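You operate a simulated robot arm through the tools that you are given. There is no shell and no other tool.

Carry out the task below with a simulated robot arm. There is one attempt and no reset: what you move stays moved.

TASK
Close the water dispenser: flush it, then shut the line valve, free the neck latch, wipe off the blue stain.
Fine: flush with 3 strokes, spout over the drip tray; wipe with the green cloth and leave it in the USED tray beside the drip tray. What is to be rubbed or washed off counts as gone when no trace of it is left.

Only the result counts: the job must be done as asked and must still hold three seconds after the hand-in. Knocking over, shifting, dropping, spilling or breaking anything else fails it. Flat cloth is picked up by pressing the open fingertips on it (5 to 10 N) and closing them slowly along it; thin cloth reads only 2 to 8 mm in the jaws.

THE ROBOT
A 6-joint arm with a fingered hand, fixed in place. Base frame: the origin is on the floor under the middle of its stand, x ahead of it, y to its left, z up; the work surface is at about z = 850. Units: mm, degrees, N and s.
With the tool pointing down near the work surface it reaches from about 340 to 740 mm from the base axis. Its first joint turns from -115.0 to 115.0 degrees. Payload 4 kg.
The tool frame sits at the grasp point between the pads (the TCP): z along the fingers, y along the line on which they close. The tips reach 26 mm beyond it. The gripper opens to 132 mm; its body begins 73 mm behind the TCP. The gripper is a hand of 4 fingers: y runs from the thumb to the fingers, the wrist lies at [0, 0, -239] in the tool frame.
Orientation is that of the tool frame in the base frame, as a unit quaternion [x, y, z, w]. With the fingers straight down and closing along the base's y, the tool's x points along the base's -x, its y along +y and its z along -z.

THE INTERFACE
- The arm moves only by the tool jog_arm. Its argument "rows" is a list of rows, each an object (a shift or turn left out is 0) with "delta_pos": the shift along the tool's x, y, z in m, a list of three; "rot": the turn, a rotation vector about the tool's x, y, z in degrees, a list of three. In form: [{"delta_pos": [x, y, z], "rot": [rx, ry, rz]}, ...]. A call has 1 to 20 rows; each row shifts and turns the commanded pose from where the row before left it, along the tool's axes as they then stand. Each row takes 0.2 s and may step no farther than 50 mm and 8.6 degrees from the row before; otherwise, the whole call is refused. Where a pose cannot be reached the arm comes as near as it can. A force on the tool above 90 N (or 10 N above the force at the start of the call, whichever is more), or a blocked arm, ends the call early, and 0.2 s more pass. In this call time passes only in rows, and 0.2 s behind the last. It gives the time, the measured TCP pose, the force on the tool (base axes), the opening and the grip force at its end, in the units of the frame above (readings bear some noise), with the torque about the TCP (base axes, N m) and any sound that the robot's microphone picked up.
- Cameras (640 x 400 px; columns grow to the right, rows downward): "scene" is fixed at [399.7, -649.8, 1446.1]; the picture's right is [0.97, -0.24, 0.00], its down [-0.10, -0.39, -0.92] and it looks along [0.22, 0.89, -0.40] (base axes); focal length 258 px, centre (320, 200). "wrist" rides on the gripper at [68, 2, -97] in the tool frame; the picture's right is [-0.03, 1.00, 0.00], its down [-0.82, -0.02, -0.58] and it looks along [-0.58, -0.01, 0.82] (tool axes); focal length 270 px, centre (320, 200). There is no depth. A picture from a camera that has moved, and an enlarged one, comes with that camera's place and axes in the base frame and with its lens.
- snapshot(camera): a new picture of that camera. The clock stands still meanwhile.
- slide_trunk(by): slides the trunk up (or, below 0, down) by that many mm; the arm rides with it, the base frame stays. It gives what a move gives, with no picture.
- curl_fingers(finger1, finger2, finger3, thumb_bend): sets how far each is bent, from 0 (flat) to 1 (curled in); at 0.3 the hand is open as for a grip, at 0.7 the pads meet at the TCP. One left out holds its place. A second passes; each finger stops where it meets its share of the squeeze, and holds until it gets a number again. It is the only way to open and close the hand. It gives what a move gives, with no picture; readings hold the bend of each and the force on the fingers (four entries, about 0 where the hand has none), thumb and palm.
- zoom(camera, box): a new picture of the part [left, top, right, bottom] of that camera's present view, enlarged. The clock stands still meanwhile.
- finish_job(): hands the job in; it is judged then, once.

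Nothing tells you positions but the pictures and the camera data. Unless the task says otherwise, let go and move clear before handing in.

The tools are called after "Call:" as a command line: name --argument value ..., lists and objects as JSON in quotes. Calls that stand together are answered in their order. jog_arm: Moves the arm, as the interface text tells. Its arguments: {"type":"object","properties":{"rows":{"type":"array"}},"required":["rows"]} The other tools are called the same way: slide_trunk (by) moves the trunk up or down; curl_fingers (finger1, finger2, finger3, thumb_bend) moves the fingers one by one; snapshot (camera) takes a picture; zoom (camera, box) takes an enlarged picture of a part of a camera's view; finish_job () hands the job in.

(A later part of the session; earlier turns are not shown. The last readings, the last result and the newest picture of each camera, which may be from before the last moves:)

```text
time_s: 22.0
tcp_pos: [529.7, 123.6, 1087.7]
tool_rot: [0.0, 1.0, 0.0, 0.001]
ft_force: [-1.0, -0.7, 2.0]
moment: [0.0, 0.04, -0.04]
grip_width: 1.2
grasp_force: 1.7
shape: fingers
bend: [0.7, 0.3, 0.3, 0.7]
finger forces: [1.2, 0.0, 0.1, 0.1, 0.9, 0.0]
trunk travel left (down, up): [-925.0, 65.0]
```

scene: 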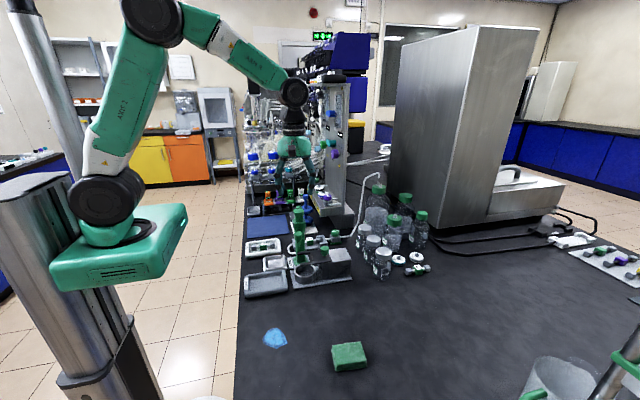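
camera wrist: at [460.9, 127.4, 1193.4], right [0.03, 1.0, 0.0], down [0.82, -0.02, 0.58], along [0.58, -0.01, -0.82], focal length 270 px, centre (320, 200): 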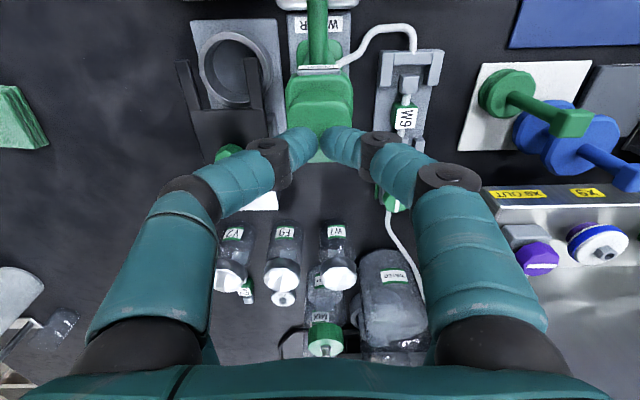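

Contact at TCP z≈1088 with 2 N. I'll press on and watch how the force rises.

Call:
jog_arm --rows '[{"delta_pos": [0, 0, 0.004]}]'

Call:
jog_arm --rows '[{"delta_pos": [0, 0, 0.004]}]'

Call:
jog_arm --rows '[{"delta_pos": [0, 0, 0.004]}]'

```text
time_s: 22.4
tcp_pos: [529.3, 124.0, 1083.0]
tool_rot: [-0.001, 1.0, 0.0, 0.001]
ft_force: [0.7, -0.7, 2.3]
moment: [0.05, 0.03, -0.03]
grip_width: 0.8
grasp_force: 1.6
shape: fingers
bend: [0.7, 0.3, 0.3, 0.7]
finger forces: [1.6, 0.1, 0.1, 0.1, 1.3, 0.0]
trunk travel left (down, up): [-925.0, 65.0]
```

```text
time_s: 22.8
tcp_pos: [529.5, 123.0, 1079.9]
tool_rot: [0.0, 1.0, -0.001, 0.0]
ft_force: [0.6, -0.1, 3.0]
moment: [0.04, 0.05, 0.01]
grip_width: 0.4
grasp_force: 1.8
shape: fingers
bend: [0.7, 0.3, 0.3, 0.7]
finger forces: [2.2, 0.0, 0.0, 0.0, 1.3, 0.1]
trunk travel left (down, up): [-925.0, 65.0]
```

```text
time_s: 23.2
tcp_pos: [528.8, 123.4, 1076.3]
tool_rot: [0.0, 1.0, 0.0, 0.0]
ft_force: [0.9, 0.4, 3.7]
moment: [0.02, 0.03, -0.01]
grip_width: 0.5
grasp_force: 2.3
shape: fingers
bend: [0.7, 0.3, 0.3, 0.7]
finger forces: [2.3, 0.0, 0.1, 0.0, 2.1, 0.0]
trunk travel left (down, up): [-925.0, 65.0]
```

The cap gives with a soft spring. Continuing down to find the end of the stroke.

Call:
jog_arm --rows '[{"delta_pos": [0, 0, 0.004]}]'

Call:
jog_arm --rows '[{"delta_pos": [0, 0, 0.004]}]'

Call:
jog_arm --rows '[{"delta_pos": [0, 0, 0.003]}]'

Call:
zoom --camera "scene" --box '[270, 170, 340, 250]'

```text
time_s: 23.6
tcp_pos: [529.4, 123.0, 1072.8]
tool_rot: [0.0, 1.0, 0.0, 0.0]
ft_force: [0.0, 0.9, 3.9]
moment: [0.01, 0.08, 0.0]
grip_width: 0.9
grasp_force: 2.2
shape: fingers
bend: [0.7, 0.3, 0.3, 0.7]
finger forces: [2.9, 0.0, 0.0, 0.0, 2.0, 0.0]
trunk travel left (down, up): [-925.0, 65.0]
```

```text
time_s: 24.0
tcp_pos: [529.6, 122.4, 1069.9]
tool_rot: [-0.001, 1.0, 0.001, 0.001]
ft_force: [0.9, -1.3, 10.3]
moment: [-0.06, 0.19, 0.06]
grip_width: 0.6
grasp_force: 5.0
shape: fingers
bend: [0.7, 0.3, 0.3, 0.7]
finger forces: [3.4, 0.1, 0.0, 0.0, 7.6, 0.0]
trunk travel left (down, up): [-925.0, 65.0]
```

```text
time_s: 24.4
tcp_pos: [529.5, 123.4, 1068.2]
tool_rot: [-0.001, 1.0, 0.001, 0.002]
ft_force: [1.3, -2.2, 29.1]
moment: [-0.16, 0.5, 0.06]
grip_width: 0.7
grasp_force: 14.2
shape: fingers
bend: [0.71, 0.3, 0.3, 0.71]
finger forces: [10.4, 0.0, 0.1, 0.0, 18.3, 0.0]
trunk travel left (down, up): [-925.0, 65.0]
```

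```text
5.00 times, centred on (305, 210) of scene
camera zoom: at [399.7, -649.8, 1446.1], right [0.97, -0.24, 0.0], down [-0.1, -0.39, -0.92], along [0.22, 0.89, -0.4], focal length 1289 px, centre (395, 150)
```

zoom: 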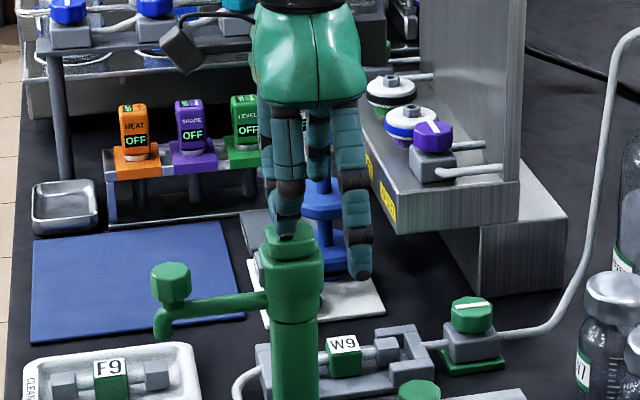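

The cap bottomed out at TCP z≈1070 (a stroke of about 18–20 mm). I'll release fully and check that the cap came back up.

Call:
jog_arm --rows '[{"delta_pos": [0, 0, -0.008]}, {"delta_pos": [0, 0, -0.008]}, {"delta_pos": [0, 0, -0.008]}, {"delta_pos": [0, 0, -0.008]}, {"delta_pos": [0, 0, 0]}]'

Call:
zoom --camera "scene" --box '[270, 170, 340, 250]'

Call:
zoom --camera "scene" --box '[240, 220, 310, 290]'

```text
time_s: 25.6
tcp_pos: [530.9, 124.1, 1097.2]
tool_rot: [0.001, 1.0, 0.0, 0.0]
ft_force: [0.5, 1.0, 0.3]
moment: [0.03, 0.02, 0.02]
grip_width: 0.7
grasp_force: 0.0
shape: fingers
bend: [0.7, 0.3, 0.3, 0.7]
finger forces: [0.0, 0.0, 0.1, 0.0, 0.1, 0.1]
trunk travel left (down, up): [-925.0, 65.0]
```

```text
5.00 times, centred on (305, 210) of scene
camera zoom: at [399.7, -649.8, 1446.1], right [0.97, -0.24, 0.0], down [-0.1, -0.39, -0.92], along [0.22, 0.89, -0.4], focal length 1289 px, centre (395, 150)
```

zoom: 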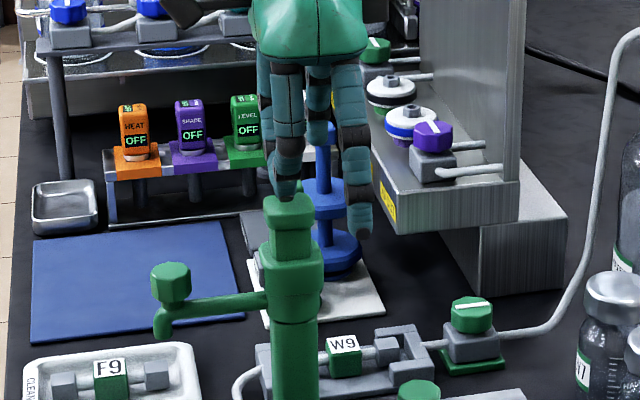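

```text
5.71 times, centred on (275, 255) of scene
camera zoom: at [399.7, -649.8, 1446.1], right [0.97, -0.24, 0.0], down [-0.1, -0.39, -0.92], along [0.22, 0.89, -0.4], focal length 1473 px, centre (577, -114)
```

zoom: 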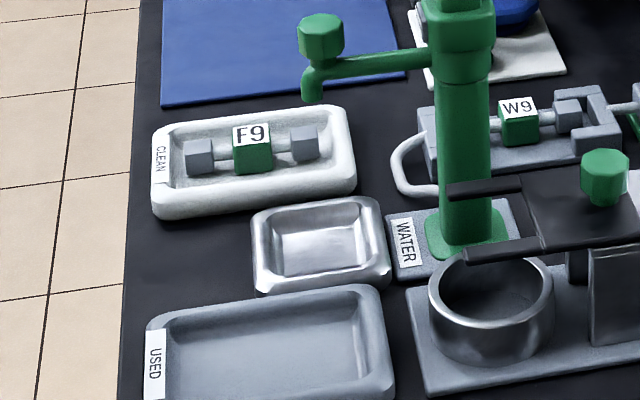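

The cap returned fully. Second stroke: down to the stop, then up.

Call:
jog_arm --rows '[{"delta_pos": [0, 0, 0.008]}, {"delta_pos": [0, 0, 0.008]}, {"delta_pos": [0, 0, 0.008]}, {"delta_pos": [0, 0, 0.008]}, {"delta_pos": [0, 0, 0]}]'

Call:
jog_arm --rows '[{"delta_pos": [0, 0, -0.008]}, {"delta_pos": [0, 0, -0.008]}, {"delta_pos": [0, 0, -0.008]}, {"delta_pos": [0, 0, -0.008]}, {"delta_pos": [0, 0, 0]}]'

Call:
zoom --camera "scene" --box '[270, 170, 340, 250]'

```text
time_s: 26.8
tcp_pos: [529.6, 123.1, 1068.0]
tool_rot: [0.0, 1.0, 0.001, 0.003]
ft_force: [2.2, -1.4, 29.0]
moment: [-0.17, 0.6, -0.02]
grip_width: 0.0
grasp_force: 15.3
shape: fingers
bend: [0.71, 0.3, 0.3, 0.71]
finger forces: [11.2, 0.0, 0.0, 0.0, 18.7, 0.0]
trunk travel left (down, up): [-925.0, 65.0]
```

```text
time_s: 28.0
tcp_pos: [528.9, 123.4, 1097.4]
tool_rot: [0.001, 1.0, 0.0, -0.001]
ft_force: [-0.3, 0.2, 0.2]
moment: [-0.02, 0.0, -0.03]
grip_width: 0.6
grasp_force: 0.1
shape: fingers
bend: [0.7, 0.3, 0.3, 0.7]
finger forces: [0.1, 0.1, 0.0, 0.1, 0.0, 0.0]
trunk travel left (down, up): [-925.0, 65.0]
```

```text
5.00 times, centred on (305, 210) of scene
camera zoom: at [399.7, -649.8, 1446.1], right [0.97, -0.24, 0.0], down [-0.1, -0.39, -0.92], along [0.22, 0.89, -0.4], focal length 1289 px, centre (395, 150)
```

zoom: 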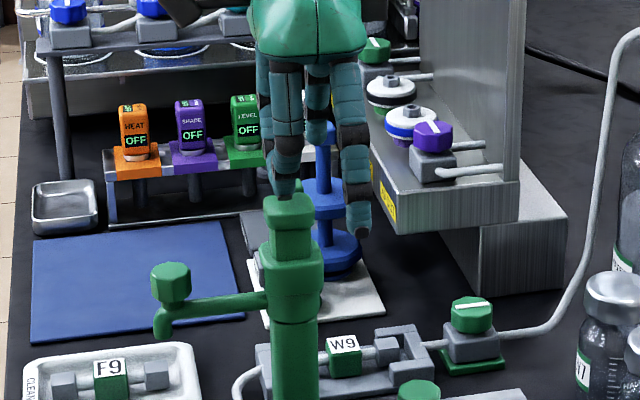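

The second stroke went the same way, the cap is back up and the spout has not moved. Third stroke now.

Call:
jog_arm --rows '[{"delta_pos": [0, 0, 0.008]}, {"delta_pos": [0, 0, 0.008]}, {"delta_pos": [0, 0, 0.008]}, {"delta_pos": [0, 0, 0.008]}, {"delta_pos": [0, 0, 0]}]'

Call:
jog_arm --rows '[{"delta_pos": [0, 0, -0.008]}, {"delta_pos": [0, 0, -0.008]}, {"delta_pos": [0, 0, -0.008]}, {"delta_pos": [0, 0, -0.008]}, {"delta_pos": [0, 0, -0.04]}, {"delta_pos": [0, 0, -0.04]}]'

Call:
zoom --camera "scene" --box '[270, 190, 340, 250]'

Call:
snapshot --camera "wrist"

```text
time_s: 29.2
tcp_pos: [528.9, 123.3, 1067.8]
tool_rot: [0.001, 1.0, 0.001, 0.002]
ft_force: [2.9, -1.8, 26.7]
moment: [-0.07, 0.43, 0.06]
grip_width: 0.0
grasp_force: 14.4
shape: fingers
bend: [0.71, 0.3, 0.3, 0.71]
finger forces: [10.6, 0.0, 0.0, 0.0, 17.1, 0.0]
trunk travel left (down, up): [-925.0, 65.0]
```

```text
time_s: 30.6
tcp_pos: [527.6, 123.7, 1177.9]
tool_rot: [0.0, 1.0, 0.0, 0.0]
ft_force: [-0.2, 0.2, 0.4]
moment: [0.04, 0.04, 0.0]
grip_width: 0.9
grasp_force: 0.0
shape: fingers
bend: [0.7, 0.3, 0.3, 0.7]
finger forces: [0.0, 0.0, 0.0, 0.0, 0.0, 0.0]
trunk travel left (down, up): [-925.0, 65.0]
```

```text
6.67 times, centred on (305, 220) of scene
camera zoom: at [399.7, -649.8, 1446.1], right [0.97, -0.24, 0.0], down [-0.1, -0.39, -0.92], along [0.22, 0.89, -0.4], focal length 1719 px, centre (420, 67)
```

zoom: 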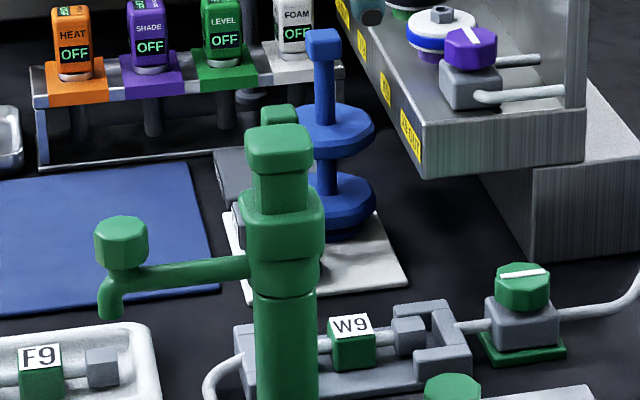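

```text
taken
camera wrist: at [458.4, 126.4, 1272.5], right [0.03, 1.0, 0.0], down [0.82, -0.02, 0.58], along [0.58, -0.01, -0.82], focal length 270 px, centre (320, 200)
```

wrist: 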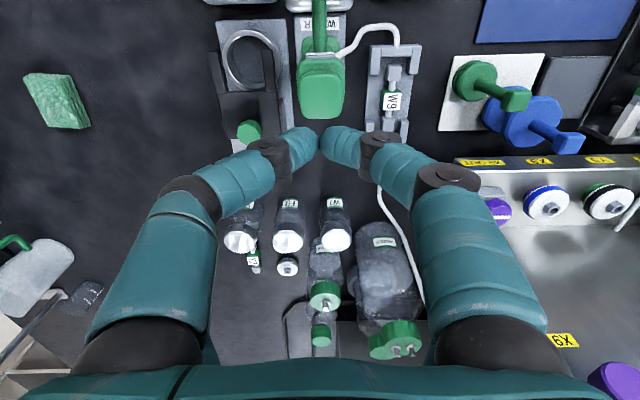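

Three full strokes are done with the spout over the tray. Next is the line valve near (672, 221, 900); its white bar lies along the line (open). I'll move above it to look closely.

Call:
jog_arm --rows '[{"delta_pos": [-0.02, 0.03, 0.0]}, {"delta_pos": [-0.03, 0.03, 0.01]}, {"delta_pos": [-0.03, 0.02, 0.02]}]'

Call:
curl_fingers --finger1 0.5 --finger2 0.5 --finger3 0.5 --thumb_bend 0.5

Call:
snapshot --camera "wrist"

Call:
zoom --camera "scene" --box '[280, 150, 440, 290]'

```text
time_s: 31.4
tcp_pos: [610.5, 205.9, 1148.2]
tool_rot: [0.001, 1.0, -0.001, 0.0]
ft_force: [0.4, 0.5, 0.3]
moment: [-0.03, 0.03, 0.0]
grip_width: 0.9
grasp_force: 0.0
shape: fingers
bend: [0.7, 0.3, 0.3, 0.7]
finger forces: [0.0, 0.1, 0.0, 0.1, 0.1, 0.0]
trunk travel left (down, up): [-925.0, 65.0]
```

```text
time_s: 32.4
tcp_pos: [610.2, 205.6, 1147.9]
tool_rot: [0.0, 1.0, 0.0, 0.0]
ft_force: [0.2, -0.8, -0.4]
moment: [0.03, -0.03, 0.01]
grip_width: 65.2
grasp_force: 0.1
shape: fingers
bend: [0.5, 0.5, 0.5, 0.5]
finger forces: [0.0, 0.0, 0.1, 0.1, 0.1, 0.0]
trunk travel left (down, up): [-925.0, 65.0]
```

```text
taken
camera wrist: at [540.1, 206.8, 1243.0], right [0.03, 1.0, 0.0], down [0.82, -0.02, 0.58], along [0.58, -0.01, -0.82], focal length 270 px, centre (320, 200)
```

wrist: 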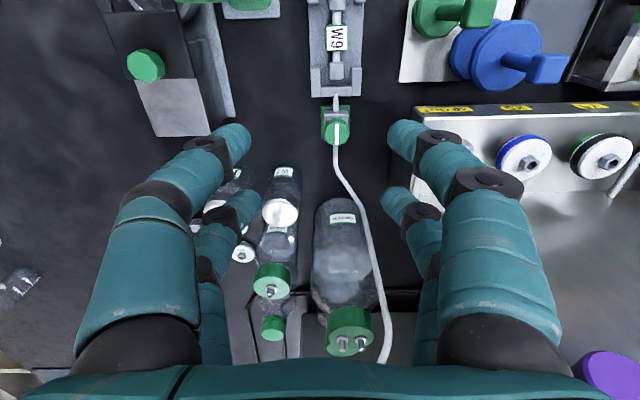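

```text
2.86 times, centred on (360, 220) of scene
camera zoom: at [399.7, -649.8, 1446.1], right [0.97, -0.24, 0.0], down [-0.1, -0.39, -0.92], along [0.22, 0.89, -0.4], focal length 737 px, centre (206, 143)
```

zoom: 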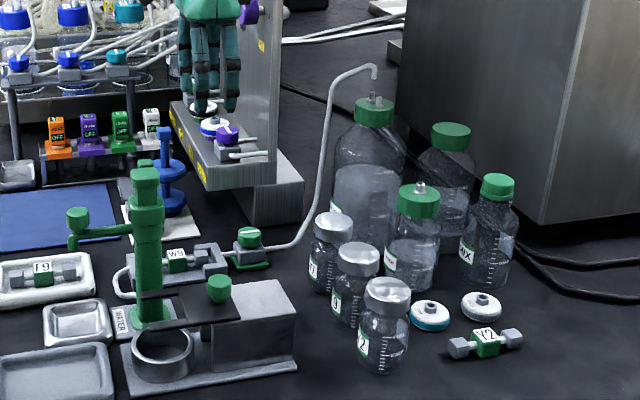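

Call:
zoom --camera "wrist" --box '[290, 80, 390, 170]'

Call:
zoom --camera "scene" --box '[320, 215, 360, 250]'

```text
4.44 times, centred on (340, 125) of wrist
camera zoom: at [540.1, 206.8, 1243.0], right [0.03, 1.0, 0.0], down [0.82, -0.02, 0.58], along [0.58, -0.01, -0.82], focal length 1201 px, centre (231, 533)
```

zoom: 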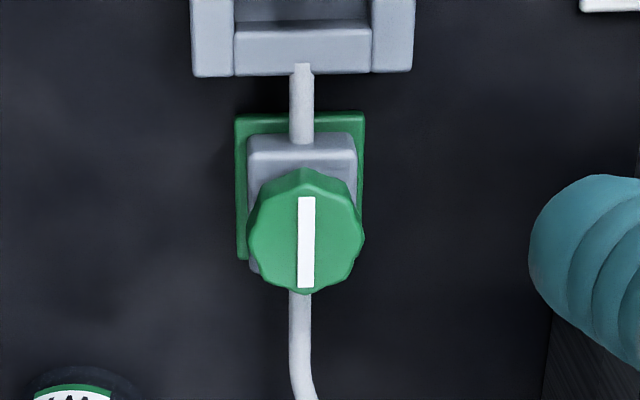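

```text
11.43 times, centred on (340, 232) of scene
camera zoom: at [399.7, -649.8, 1446.1], right [0.97, -0.24, 0.0], down [-0.1, -0.39, -0.92], along [0.22, 0.89, -0.4], focal length 2947 px, centre (91, -171)
```

zoom: 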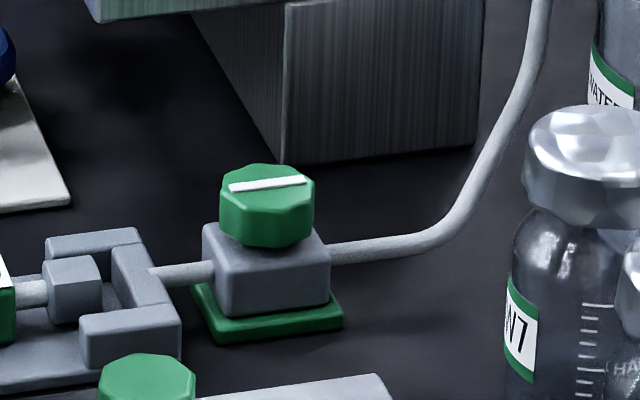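

The valve knob (about 34 mm wide, top z≈907) is at about (673, 226) with its bar along the line. I'll turn the hand by -90° first so that I can then close the valve clockwise, and come in above it.

Call:
jog_arm --rows '[{"rot": [0, 0, -8.2]}, {"rot": [0, 0, -8.2]}, {"rot": [0, 0, -8.2]}, {"rot": [0, 0, -8.2]}, {"rot": [0, 0, -8.2]}, {"rot": [0, 0, -8.2]}, {"rot": [0, 0, -8.2]}, {"rot": [0, 0, -8.2]}, {"rot": [0, 0, -8.2]}, {"rot": [0, 0, -8.2]}, {"rot": [0, 0, -8.0]}, {"delta_pos": [-0.01, -0.032, 0]}, {"delta_pos": [-0.011, -0.031, 0]}, {"delta_pos": [0, 0, 0.045]}, {"delta_pos": [0, 0, 0.045]}]'

Call:
snapshot --camera "wrist"

Call:
zoom --camera "scene" --box '[280, 120, 420, 270]'

```text
time_s: 35.6
tcp_pos: [674.7, 225.8, 1054.4]
tool_rot: [-0.707, 0.708, 0.001, -0.001]
ft_force: [0.3, 0.0, -0.4]
moment: [0.05, 0.04, 0.0]
grip_width: 65.6
grasp_force: 0.1
shape: fingers
bend: [0.5, 0.5, 0.5, 0.5]
finger forces: [0.0, 0.0, 0.1, 0.1, 0.1, 0.0]
trunk travel left (down, up): [-925.0, 65.0]
```

```text
taken
camera wrist: at [671.0, 158.4, 1150.3], right [-1.0, 0.03, 0.0], down [0.02, 0.82, 0.58], along [0.01, 0.58, -0.82], focal length 270 px, centre (320, 200)
```

wrist: 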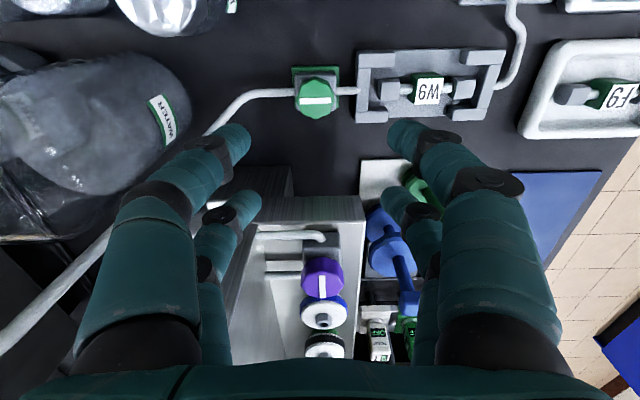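

```text
2.67 times, centred on (350, 195) of scene
camera zoom: at [399.7, -649.8, 1446.1], right [0.97, -0.24, 0.0], down [-0.1, -0.39, -0.92], along [0.22, 0.89, -0.4], focal length 688 px, centre (240, 213)
```

zoom: 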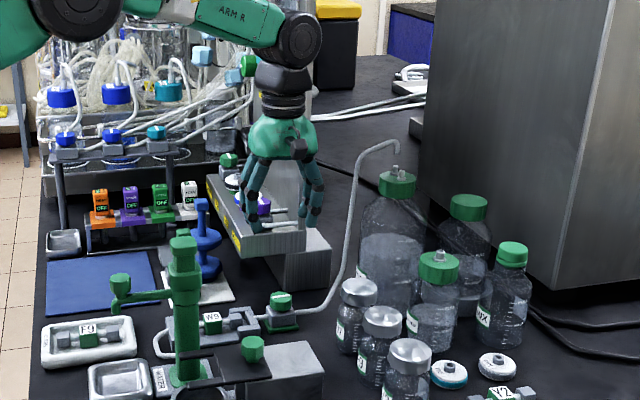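

Alignment looks good; I'll descend further and check again.

Call:
jog_arm --rows '[{"delta_pos": [0.001, 0, 0.04]}, {"delta_pos": [0, 0, 0.04]}]'

Call:
snapshot --camera "wrist"

```text
time_s: 36.2
tcp_pos: [671.9, 221.8, 975.9]
tool_rot: [0.707, -0.707, 0.001, 0.0]
ft_force: [0.7, 0.7, -0.3]
moment: [0.0, -0.03, -0.03]
grip_width: 65.4
grasp_force: 0.1
shape: fingers
bend: [0.5, 0.5, 0.5, 0.5]
finger forces: [0.0, 0.0, 0.0, 0.0, 0.0, 0.1]
trunk travel left (down, up): [-925.0, 65.0]
```

```text
taken
camera wrist: at [669.2, 155.7, 1071.2], right [-1.0, 0.03, 0.0], down [0.02, 0.82, 0.58], along [0.02, 0.58, -0.82], focal length 270 px, centre (320, 200)
```

wrist: 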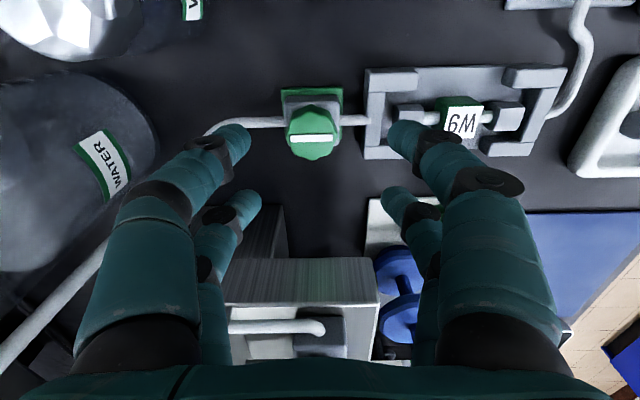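

The knob is within 3 mm of the hand axis. I'll correct, descend around it and close gently.

Call:
jog_arm --rows '[{"delta_pos": [0.0015, -0.0025, 0.025]}, {"delta_pos": [0, 0, 0.025]}, {"delta_pos": [0, 0, 0.012]}]'

Call:
snapshot --camera "wrist"

Call:
zoom --camera "scene" --box '[310, 190, 370, 255]'

```text
time_s: 37.0
tcp_pos: [675.2, 222.1, 914.8]
tool_rot: [0.707, -0.707, 0.0, 0.0]
ft_force: [0.2, -0.5, -0.2]
moment: [0.05, 0.01, -0.01]
grip_width: 65.6
grasp_force: 0.0
shape: fingers
bend: [0.5, 0.5, 0.5, 0.5]
finger forces: [0.0, 0.1, 0.0, 0.0, 0.0, 0.0]
trunk travel left (down, up): [-925.0, 65.0]
```

```text
taken
camera wrist: at [671.8, 154.8, 1008.8], right [-1.0, 0.03, 0.0], down [0.02, 0.82, 0.58], along [0.01, 0.58, -0.82], focal length 270 px, centre (320, 200)
```

wrist: 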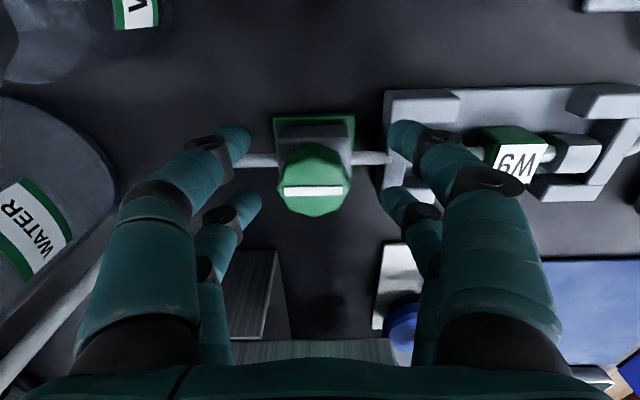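

```text
6.15 times, centred on (340, 222) of scene
camera zoom: at [399.7, -649.8, 1446.1], right [0.97, -0.24, 0.0], down [-0.1, -0.39, -0.92], along [0.22, 0.89, -0.4], focal length 1587 px, centre (197, 62)
```

zoom: 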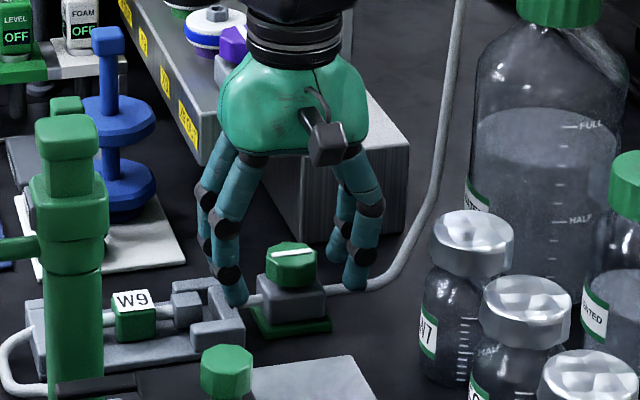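

The fingers straddle the knob without contact. Closing gently on it.

Call:
curl_fingers --finger1 0.64 --finger2 0.64 --finger3 0.64 --thumb_bend 0.64

Call:
snapshot --camera "wrist"

```text
time_s: 38.0
tcp_pos: [673.7, 222.7, 914.9]
tool_rot: [0.708, -0.707, 0.0, 0.0]
ft_force: [1.1, 0.0, -0.5]
moment: [0.0, -0.04, -0.02]
grip_width: 20.4
grasp_force: 1.2
shape: fingers
bend: [0.64, 0.64, 0.62, 0.64]
finger forces: [0.0, 0.0, 1.7, 0.0, 0.1, 0.0]
trunk travel left (down, up): [-925.0, 65.0]
```

```text
taken
camera wrist: at [671.8, 154.8, 1009.3], right [-1.0, 0.03, 0.0], down [0.02, 0.82, 0.58], along [0.01, 0.58, -0.82], focal length 270 px, centre (320, 200)
```

wrist: 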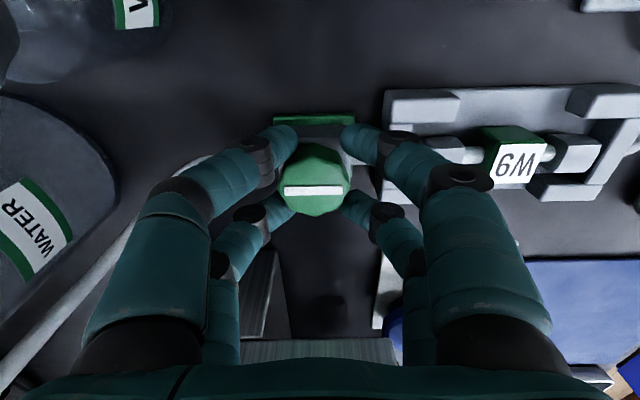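

The four tips cage the knob at its corners and just touch. I'll tighten slightly so all four bear on it.

Call:
curl_fingers --finger1 0.69 --finger2 0.69 --finger3 0.69 --thumb_bend 0.69

Call:
snapshot --camera "wrist"

```text
time_s: 39.0
tcp_pos: [675.6, 221.7, 913.6]
tool_rot: [-0.707, 0.707, 0.001, 0.001]
ft_force: [3.4, 1.5, -0.9]
moment: [0.03, -0.04, -0.01]
grip_width: 6.1
grasp_force: 4.2
shape: fingers
bend: [0.69, 0.66, 0.63, 0.68]
finger forces: [0.1, 2.0, 4.4, 0.0, 1.1, 0.1]
trunk travel left (down, up): [-925.0, 65.0]
```

```text
taken
camera wrist: at [672.0, 154.9, 1009.1], right [-1.0, 0.03, 0.0], down [0.02, 0.82, 0.58], along [0.01, 0.58, -0.82], focal length 270 px, centre (320, 200)
```

wrist: 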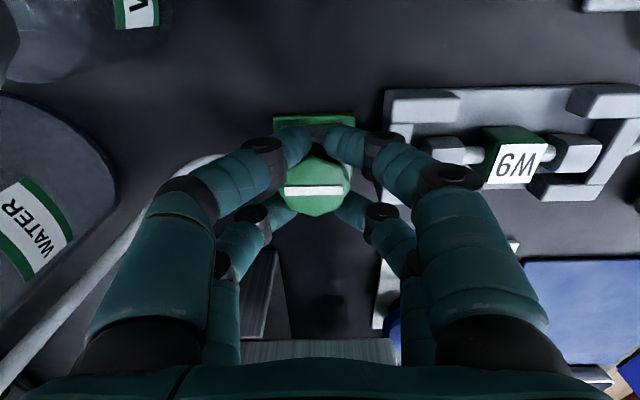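

The near pair slips past the knob's front edge, so the knob sits slightly toward the far pair. I'll loosen, shift 3 mm toward +y and close again.

Call:
curl_fingers --finger1 0.6 --finger2 0.6 --finger3 0.6 --thumb_bend 0.6

Call:
jog_arm --rows '[{"delta_pos": [-0.0035, -0.001, 0.003]}]'

Call:
curl_fingers --finger1 0.67 --finger2 0.67 --finger3 0.67 --thumb_bend 0.67

Call:
snapshot --camera "wrist"

```text
time_s: 40.0
tcp_pos: [674.9, 222.0, 913.9]
tool_rot: [0.707, -0.707, -0.001, -0.001]
ft_force: [-0.3, 0.0, -1.0]
moment: [0.05, -0.04, 0.0]
grip_width: 31.9
grasp_force: 0.1
shape: fingers
bend: [0.6, 0.6, 0.6, 0.6]
finger forces: [0.1, 0.0, 0.0, 0.1, 0.0, 0.0]
trunk travel left (down, up): [-925.0, 65.0]
```

```text
time_s: 40.4
tcp_pos: [675.4, 226.3, 912.6]
tool_rot: [-0.707, 0.708, 0.0, 0.0]
ft_force: [0.1, 0.2, 0.0]
moment: [-0.02, -0.02, 0.0]
grip_width: 31.9
grasp_force: 0.1
shape: fingers
bend: [0.6, 0.6, 0.6, 0.6]
finger forces: [0.1, 0.0, 0.0, 0.0, 0.0, 0.0]
trunk travel left (down, up): [-925.0, 65.0]
```

```text
time_s: 41.4
tcp_pos: [677.0, 225.4, 912.7]
tool_rot: [0.707, -0.707, 0.0, 0.0]
ft_force: [2.9, -0.9, -0.2]
moment: [-0.04, -0.09, -0.03]
grip_width: 15.8
grasp_force: 2.5
shape: fingers
bend: [0.66, 0.67, 0.66, 0.66]
finger forces: [0.8, 0.2, 1.1, 0.0, 2.7, 0.0]
trunk travel left (down, up): [-925.0, 65.0]
```

```text
taken
camera wrist: at [672.9, 158.1, 1007.4], right [-1.0, 0.03, 0.0], down [0.02, 0.82, 0.58], along [0.01, 0.58, -0.82], focal length 270 px, centre (320, 200)
```

wrist: 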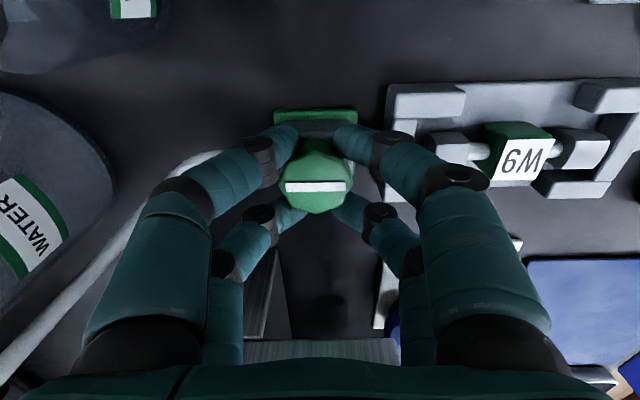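

All four digits now touch the knob. I'll tighten a little and start turning clockwise, watching the moment.

Call:
curl_fingers --finger1 0.7 --finger2 0.7 --finger3 0.7 --thumb_bend 0.68

Call:
jog_arm --rows '[{"rot": [0, 0, 6]}, {"rot": [0, 0, 6]}, {"rot": [0, 0, 6]}]'

Call:
snapshot --camera "wrist"

```text
time_s: 42.4
tcp_pos: [675.9, 227.0, 912.2]
tool_rot: [0.707, -0.707, 0.0, 0.0]
ft_force: [2.8, -1.4, -0.6]
moment: [-0.05, -0.08, -0.01]
grip_width: 13.9
grasp_force: 4.3
shape: fingers
bend: [0.67, 0.69, 0.67, 0.66]
finger forces: [2.2, 1.0, 2.3, 0.1, 3.4, 0.1]
trunk travel left (down, up): [-925.0, 65.0]
```

```text
time_s: 43.2
tcp_pos: [675.3, 226.4, 911.2]
tool_rot: [-0.587, 0.81, 0.0, 0.0]
ft_force: [4.2, 1.7, -1.2]
moment: [0.03, -0.1, 0.08]
grip_width: 13.1
grasp_force: 5.3
shape: fingers
bend: [0.67, 0.69, 0.67, 0.66]
finger forces: [2.4, 1.1, 5.6, 0.1, 2.9, 0.1]
trunk travel left (down, up): [-925.0, 65.0]
```

```text
taken
camera wrist: at [651.5, 162.5, 1007.0], right [-0.94, 0.34, 0.0], down [0.27, 0.77, 0.58], along [0.19, 0.54, -0.82], focal length 270 px, centre (320, 200)
```

wrist: 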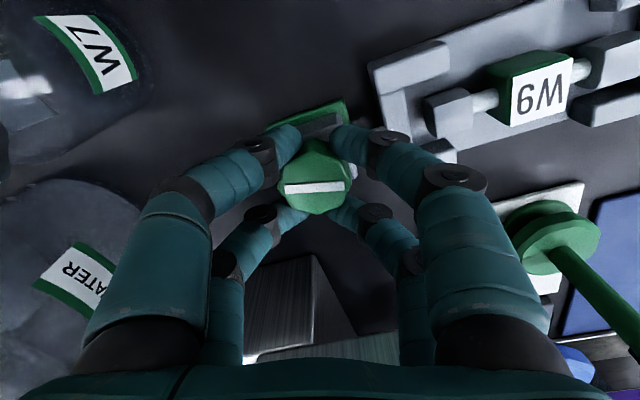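

The bar turns with the hand at low torque, so clockwise works. Continuing.

Call:
jog_arm --rows '[{"rot": [0, 0, 6]}, {"rot": [0, 0, 6]}, {"rot": [0, 0, 6]}, {"rot": [0, 0, 6]}, {"rot": [0, 0, 6]}, {"rot": [0, 0, 6]}]'

Call:
snapshot --camera "wrist"

```text
time_s: 44.6
tcp_pos: [676.6, 225.1, 912.7]
tool_rot: [-0.309, 0.951, 0.0, 0.0]
ft_force: [7.8, 4.6, -1.0]
moment: [0.08, -0.15, 0.04]
grip_width: 11.2
grasp_force: 7.8
shape: fingers
bend: [0.67, 0.69, 0.67, 0.67]
finger forces: [2.0, 4.1, 7.8, 0.1, 1.9, 0.0]
trunk travel left (down, up): [-925.0, 65.0]
```

```text
taken
camera wrist: at [619.4, 188.3, 1007.2], right [-0.56, 0.83, 0.0], down [0.67, 0.46, 0.58], along [0.48, 0.33, -0.82], focal length 270 px, centre (320, 200)
```

wrist: 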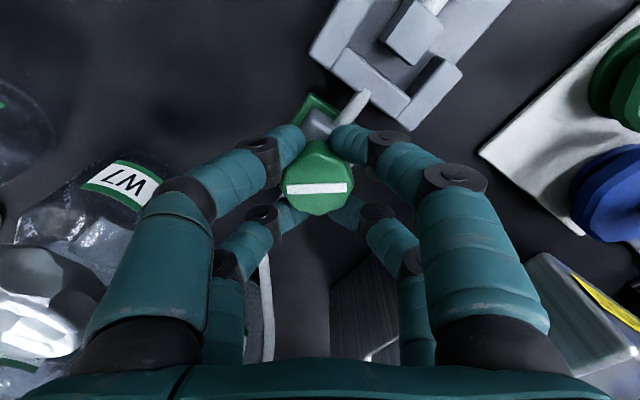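

The knob keeps following; a small sideways load builds up, so I'll shift 2 mm with it and finish the quarter turn.

Call:
jog_arm --rows '[{"delta_pos": [-0.002, 0, 0], "rot": [0, 0, 6]}, {"rot": [0, 0, 6]}, {"rot": [0, 0, 6]}, {"rot": [0, 0, 6]}]'

Call:
jog_arm --rows '[{"rot": [0, 0, 6]}, {"rot": [0, 0, 6]}]'

Call:
snapshot --camera "wrist"

```text
time_s: 45.6
tcp_pos: [678.0, 225.9, 912.4]
tool_rot: [-0.104, 0.995, -0.001, -0.002]
ft_force: [2.8, 1.2, -1.7]
moment: [0.02, -0.07, 0.0]
grip_width: 11.3
grasp_force: 6.9
shape: fingers
bend: [0.67, 0.68, 0.67, 0.67]
finger forces: [3.5, 2.7, 5.7, 0.0, 2.6, 0.0]
trunk travel left (down, up): [-925.0, 65.0]
```

```text
time_s: 46.2
tcp_pos: [677.4, 225.8, 911.3]
tool_rot: [0.0, 1.0, 0.0, -0.001]
ft_force: [4.4, -1.0, -3.0]
moment: [0.02, -0.08, 0.07]
grip_width: 11.0
grasp_force: 7.3
shape: fingers
bend: [0.67, 0.68, 0.67, 0.67]
finger forces: [3.1, 2.7, 6.4, 0.0, 2.6, 0.0]
trunk travel left (down, up): [-925.0, 65.0]
```

```text
taken
camera wrist: at [608.7, 229.1, 1007.3], right [0.03, 1.0, 0.0], down [0.82, -0.02, 0.58], along [0.58, -0.02, -0.82], focal length 270 px, centre (320, 200)
```

wrist: 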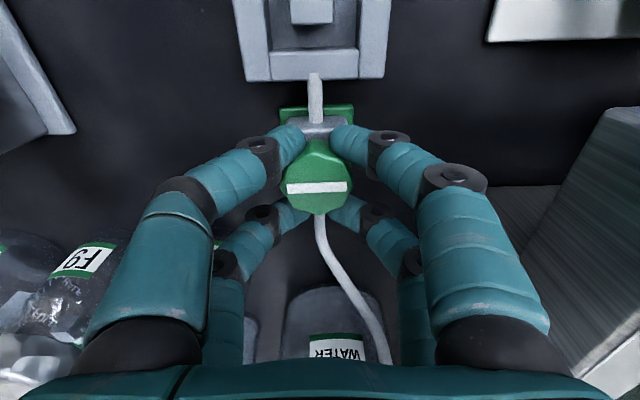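

Call:
zoom --camera "wrist" --box '[260, 90, 380, 220]'

Call:
zoom --camera "scene" --box '[310, 200, 370, 255]'

```text
3.08 times, centred on (320, 155) of wrist
camera zoom: at [608.7, 229.1, 1007.3], right [0.03, 1.0, 0.0], down [0.82, -0.02, 0.58], along [0.58, -0.02, -0.82], focal length 832 px, centre (320, 338)
```

zoom: 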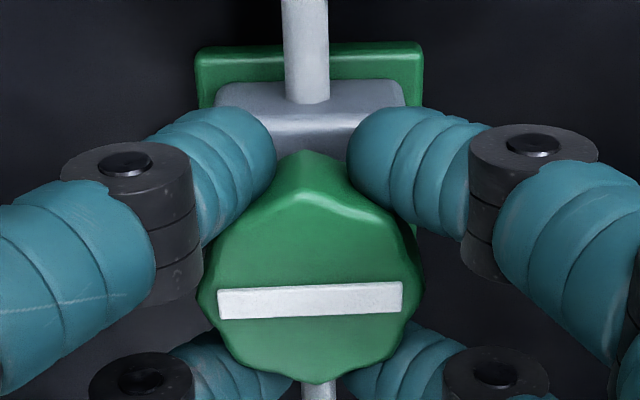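

```text
7.27 times, centred on (340, 228) of scene
camera zoom: at [399.7, -649.8, 1446.1], right [0.97, -0.24, 0.0], down [-0.1, -0.39, -0.92], along [0.22, 0.89, -0.4], focal length 1875 px, centre (174, 0)
```

zoom: 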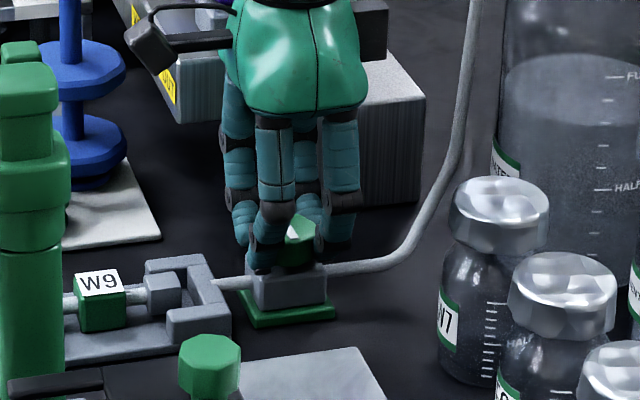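

The bar is now square across the line (parallel to the base plate edge): valve shut. I'll open and rise.

Call:
curl_fingers --finger1 0.52 --finger2 0.52 --finger3 0.52 --thumb_bend 0.52

Call:
jog_arm --rows '[{"delta_pos": [0, 0, -0.02]}, {"delta_pos": [0, 0, -0.04]}, {"delta_pos": [0, 0, -0.045]}, {"delta_pos": [0, 0, -0.045]}]'

Call:
snapshot --camera "wrist"

Call:
zoom --camera "scene" --box '[310, 200, 370, 255]'

```text
time_s: 47.2
tcp_pos: [677.6, 226.8, 913.1]
tool_rot: [0.0, 1.0, 0.0, 0.001]
ft_force: [-0.5, -0.2, 0.2]
moment: [-0.02, -0.01, 0.03]
grip_width: 58.6
grasp_force: 0.2
shape: fingers
bend: [0.52, 0.52, 0.52, 0.52]
finger forces: [0.0, 0.0, 0.0, 0.1, 0.0, 0.0]
trunk travel left (down, up): [-925.0, 65.0]
```

```text
time_s: 48.2
tcp_pos: [677.8, 224.6, 1064.3]
tool_rot: [0.001, 1.0, 0.0, 0.0]
ft_force: [0.2, 0.3, 0.9]
moment: [-0.01, -0.06, 0.0]
grip_width: 58.2
grasp_force: 0.1
shape: fingers
bend: [0.52, 0.52, 0.52, 0.52]
finger forces: [0.1, 0.0, 0.1, 0.0, 0.1, 0.0]
trunk travel left (down, up): [-925.0, 65.0]
```

```text
taken
camera wrist: at [607.5, 226.6, 1159.9], right [0.03, 1.0, 0.0], down [0.82, -0.02, 0.58], along [0.58, -0.01, -0.82], focal length 270 px, centre (320, 200)
```

wrist: 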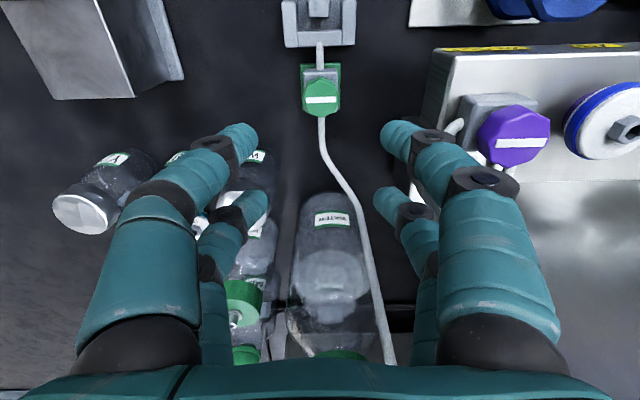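

```text
7.27 times, centred on (340, 228) of scene
camera zoom: at [399.7, -649.8, 1446.1], right [0.97, -0.24, 0.0], down [-0.1, -0.39, -0.92], along [0.22, 0.89, -0.4], focal length 1875 px, centre (174, 0)
```

zoom: 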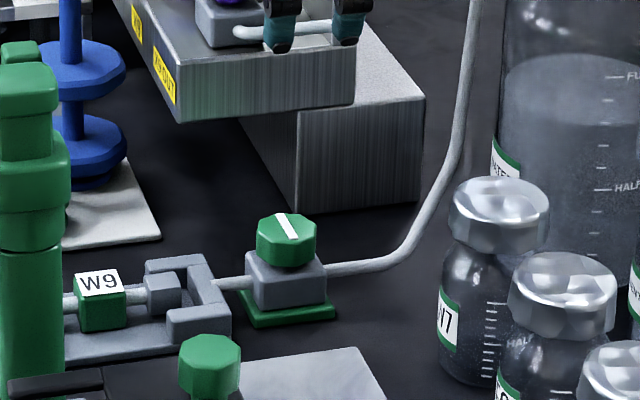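

The valve is confirmed shut. Next is the neck latch; I'll go up and over to look at the black fork with the green knob from close by.

Call:
jog_arm --rows '[{"delta_pos": [0, 0, -0.045]}, {"delta_pos": [0, 0, -0.045]}, {"delta_pos": [0.028, -0.038, 0]}, {"delta_pos": [0.028, -0.038, 0]}, {"delta_pos": [0.028, -0.038, 0]}, {"delta_pos": [0.028, -0.038, 0]}, {"delta_pos": [0.026, -0.038, 0]}, {"delta_pos": [0, 0, 0.03]}, {"delta_pos": [0, 0, 0.03]}]'

Call:
snapshot --camera "wrist"

Call:
zoom --camera "scene" --box '[290, 225, 360, 290]'

```text
time_s: 50.2
tcp_pos: [541.6, 34.9, 1093.6]
tool_rot: [0.0, 1.0, 0.001, 0.0]
ft_force: [0.4, -0.2, 0.0]
moment: [0.02, 0.01, -0.01]
grip_width: 58.8
grasp_force: 0.0
shape: fingers
bend: [0.52, 0.52, 0.52, 0.52]
finger forces: [0.0, 0.0, 0.1, 0.1, 0.0, 0.1]
trunk travel left (down, up): [-925.0, 65.0]
```

```text
taken
camera wrist: at [471.5, 37.4, 1188.4], right [0.03, 1.0, 0.0], down [0.82, -0.02, 0.58], along [0.58, -0.01, -0.82], focal length 270 px, centre (320, 200)
```

wrist: 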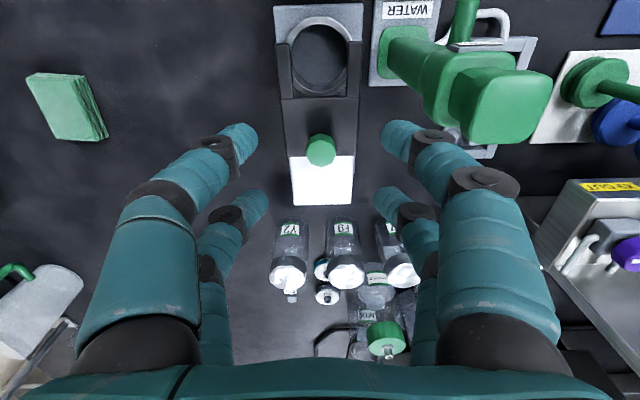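

```text
6.15 times, centred on (325, 258) of scene
camera zoom: at [399.7, -649.8, 1446.1], right [0.97, -0.24, 0.0], down [-0.1, -0.39, -0.92], along [0.22, 0.89, -0.4], focal length 1587 px, centre (289, -154)
```

zoom: 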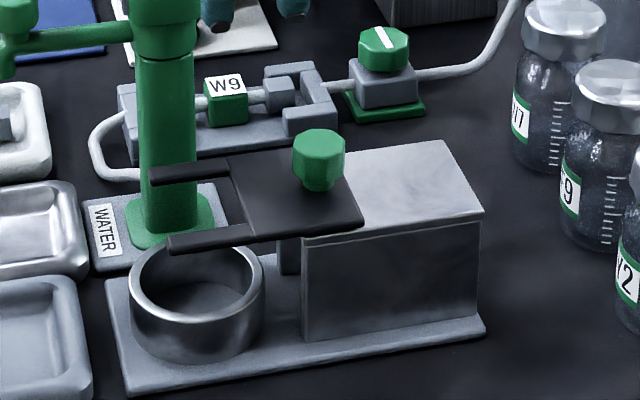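

Call:
zoom --camera "wrist" --box '[260, 0, 380, 215]'

Call:
zoom --camera "scene" --box '[305, 235, 345, 275]'

```text
1.86 times, centred on (320, 108) of wrist
camera zoom: at [471.5, 37.4, 1188.4], right [0.03, 1.0, 0.0], down [0.82, -0.02, 0.58], along [0.58, -0.01, -0.82], focal length 503 px, centre (320, 372)
```

zoom: 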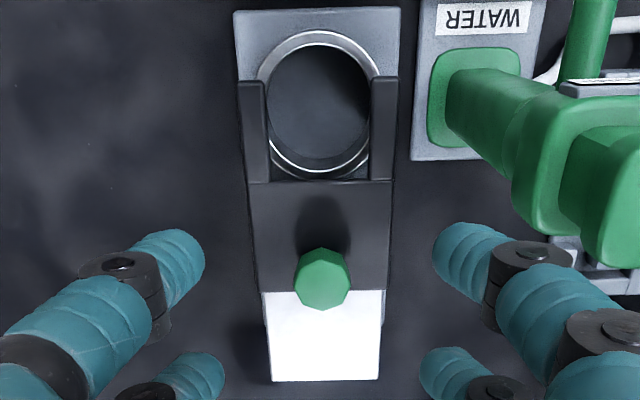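

```text
10.00 times, centred on (325, 255) of scene
camera zoom: at [399.7, -649.8, 1446.1], right [0.97, -0.24, 0.0], down [-0.1, -0.39, -0.92], along [0.22, 0.89, -0.4], focal length 2578 px, centre (270, -350)
```

zoom: 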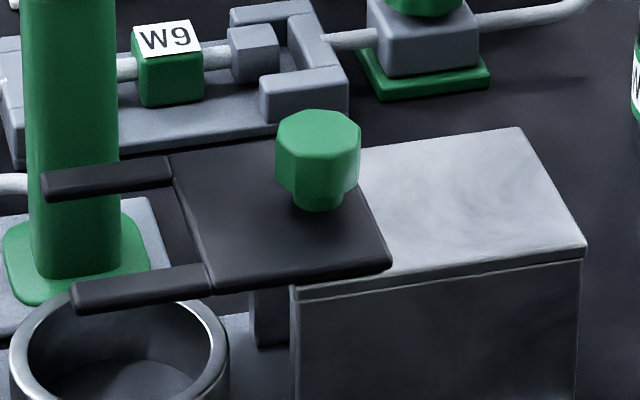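

The fork is a slide on the block; its knob is at about (576, 37), top z≈966. I'll move over the knob and check alignment.

Call:
jog_arm --rows '[{"delta_pos": [-0.034, 0.0015, 0.02]}, {"delta_pos": [0, 0, 0.035]}, {"delta_pos": [0, 0, 0.025]}]'

Call:
snapshot --camera "wrist"

Call:
zoom --camera "scene" --box '[290, 190, 360, 280]'

```text
time_s: 51.0
tcp_pos: [573.7, 37.2, 1010.8]
tool_rot: [0.001, 1.0, 0.0, 0.0]
ft_force: [0.9, -0.1, 0.1]
moment: [0.0, -0.01, -0.06]
grip_width: 58.9
grasp_force: 0.0
shape: fingers
bend: [0.52, 0.52, 0.52, 0.52]
finger forces: [0.0, 0.0, 0.0, 0.0, 0.0, 0.1]
trunk travel left (down, up): [-925.0, 65.0]
```

```text
taken
camera wrist: at [504.0, 39.8, 1106.7], right [0.03, 1.0, 0.0], down [0.82, -0.02, 0.58], along [0.58, -0.01, -0.82], focal length 270 px, centre (320, 200)
```

wrist: 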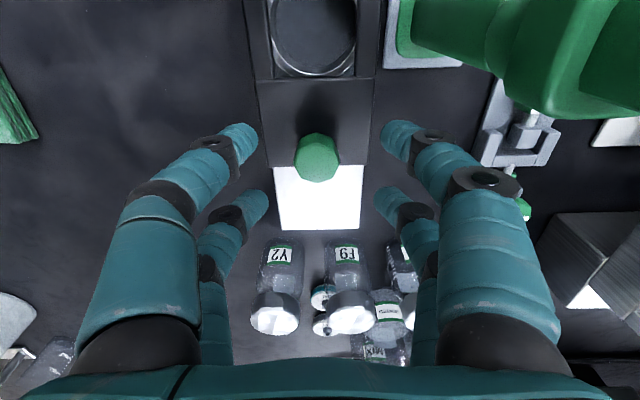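

```text
4.44 times, centred on (325, 235) of scene
camera zoom: at [399.7, -649.8, 1446.1], right [0.97, -0.24, 0.0], down [-0.1, -0.39, -0.92], along [0.22, 0.89, -0.4], focal length 1146 px, centre (298, 44)
```

zoom: 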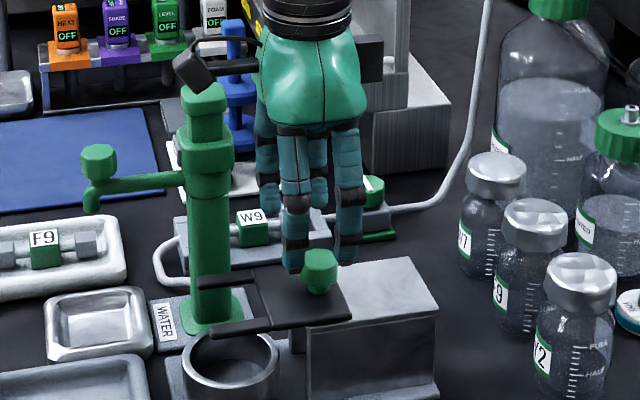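

The knob is nearly centred. I'll descend around it and close the cage.

Call:
jog_arm --rows '[{"delta_pos": [-0.002, 0, 0.02]}, {"delta_pos": [0, 0, 0.017]}]'

Call:
curl_fingers --finger1 0.64 --finger2 0.64 --finger3 0.64 --thumb_bend 0.64

Call:
snapshot --camera "wrist"

Call:
zoom --camera "scene" --box '[290, 210, 360, 280]'

```text
time_s: 51.6
tcp_pos: [574.6, 37.4, 976.3]
tool_rot: [0.0, 1.0, -0.001, 0.0]
ft_force: [-0.2, 0.3, -0.3]
moment: [0.01, 0.01, 0.0]
grip_width: 58.8
grasp_force: 0.1
shape: fingers
bend: [0.52, 0.52, 0.52, 0.52]
finger forces: [0.0, 0.1, 0.0, 0.0, 0.0, 0.1]
trunk travel left (down, up): [-925.0, 65.0]
```

```text
time_s: 52.6
tcp_pos: [574.2, 37.7, 977.0]
tool_rot: [0.0, 1.0, -0.001, 0.0]
ft_force: [0.5, -1.7, -1.1]
moment: [-0.02, -0.02, -0.01]
grip_width: 20.3
grasp_force: 0.5
shape: fingers
bend: [0.64, 0.64, 0.62, 0.64]
finger forces: [0.0, 0.0, 1.5, 0.0, 0.0, 0.0]
trunk travel left (down, up): [-925.0, 65.0]
```

```text
taken
camera wrist: at [504.8, 40.3, 1071.3], right [0.03, 1.0, 0.0], down [0.82, -0.02, 0.58], along [0.58, -0.01, -0.82], focal length 270 px, centre (320, 200)
```

wrist: 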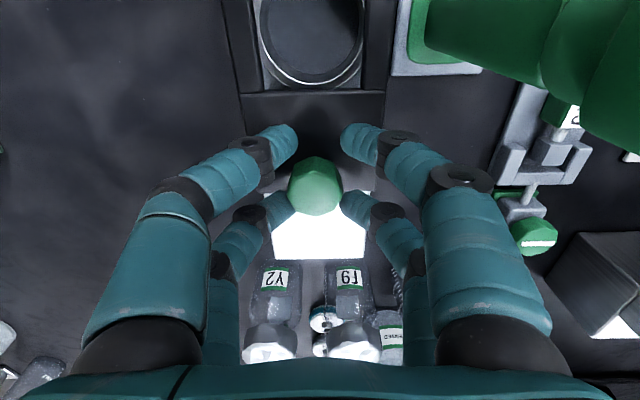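

```text
5.71 times, centred on (325, 245) of scene
camera zoom: at [399.7, -649.8, 1446.1], right [0.97, -0.24, 0.0], down [-0.1, -0.39, -0.92], along [0.22, 0.89, -0.4], focal length 1473 px, centre (291, -57)
```

zoom: 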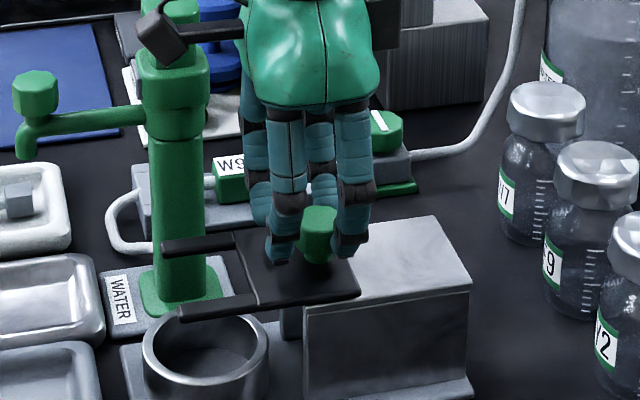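

The cage is around the latch knob. I'll close the near pair fully behind the knob (its -x side) and keep the far pair loose, then pull toward +x.

Call:
curl_fingers --finger1 0.7 --finger2 0.61 --finger3 0.61 --thumb_bend 0.7

Call:
jog_arm --rows '[{"delta_pos": [-0.004, 0, 0]}, {"delta_pos": [-0.004, 0, 0]}]'

Call:
snapshot --camera "wrist"

```text
time_s: 53.6
tcp_pos: [573.8, 38.3, 975.2]
tool_rot: [0.0, 1.0, 0.001, 0.0]
ft_force: [0.1, 0.2, -0.6]
moment: [0.01, -0.02, -0.05]
grip_width: 1.3
grasp_force: 0.2
shape: fingers
bend: [0.7, 0.61, 0.61, 0.7]
finger forces: [0.1, 0.0, 0.1, 0.1, 0.0, 0.1]
trunk travel left (down, up): [-925.0, 65.0]
```

```text
time_s: 54.2
tcp_pos: [581.5, 38.4, 976.0]
tool_rot: [0.0, 1.0, 0.001, 0.0]
ft_force: [-1.9, 0.2, -0.4]
moment: [-0.01, 0.0, -0.02]
grip_width: 1.5
grasp_force: 0.2
shape: fingers
bend: [0.7, 0.61, 0.61, 0.7]
finger forces: [0.0, 0.0, 0.0, 0.0, 1.3, 0.0]
trunk travel left (down, up): [-925.0, 65.0]
```

```text
taken
camera wrist: at [512.4, 40.5, 1070.8], right [0.03, 1.0, 0.0], down [0.82, -0.02, 0.58], along [0.58, -0.01, -0.82], focal length 270 px, centre (320, 200)
```

wrist: 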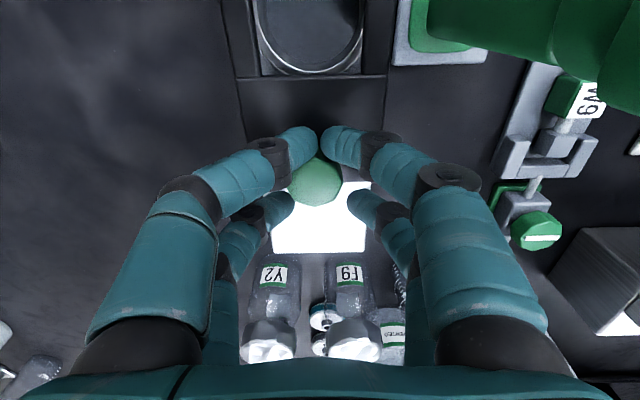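

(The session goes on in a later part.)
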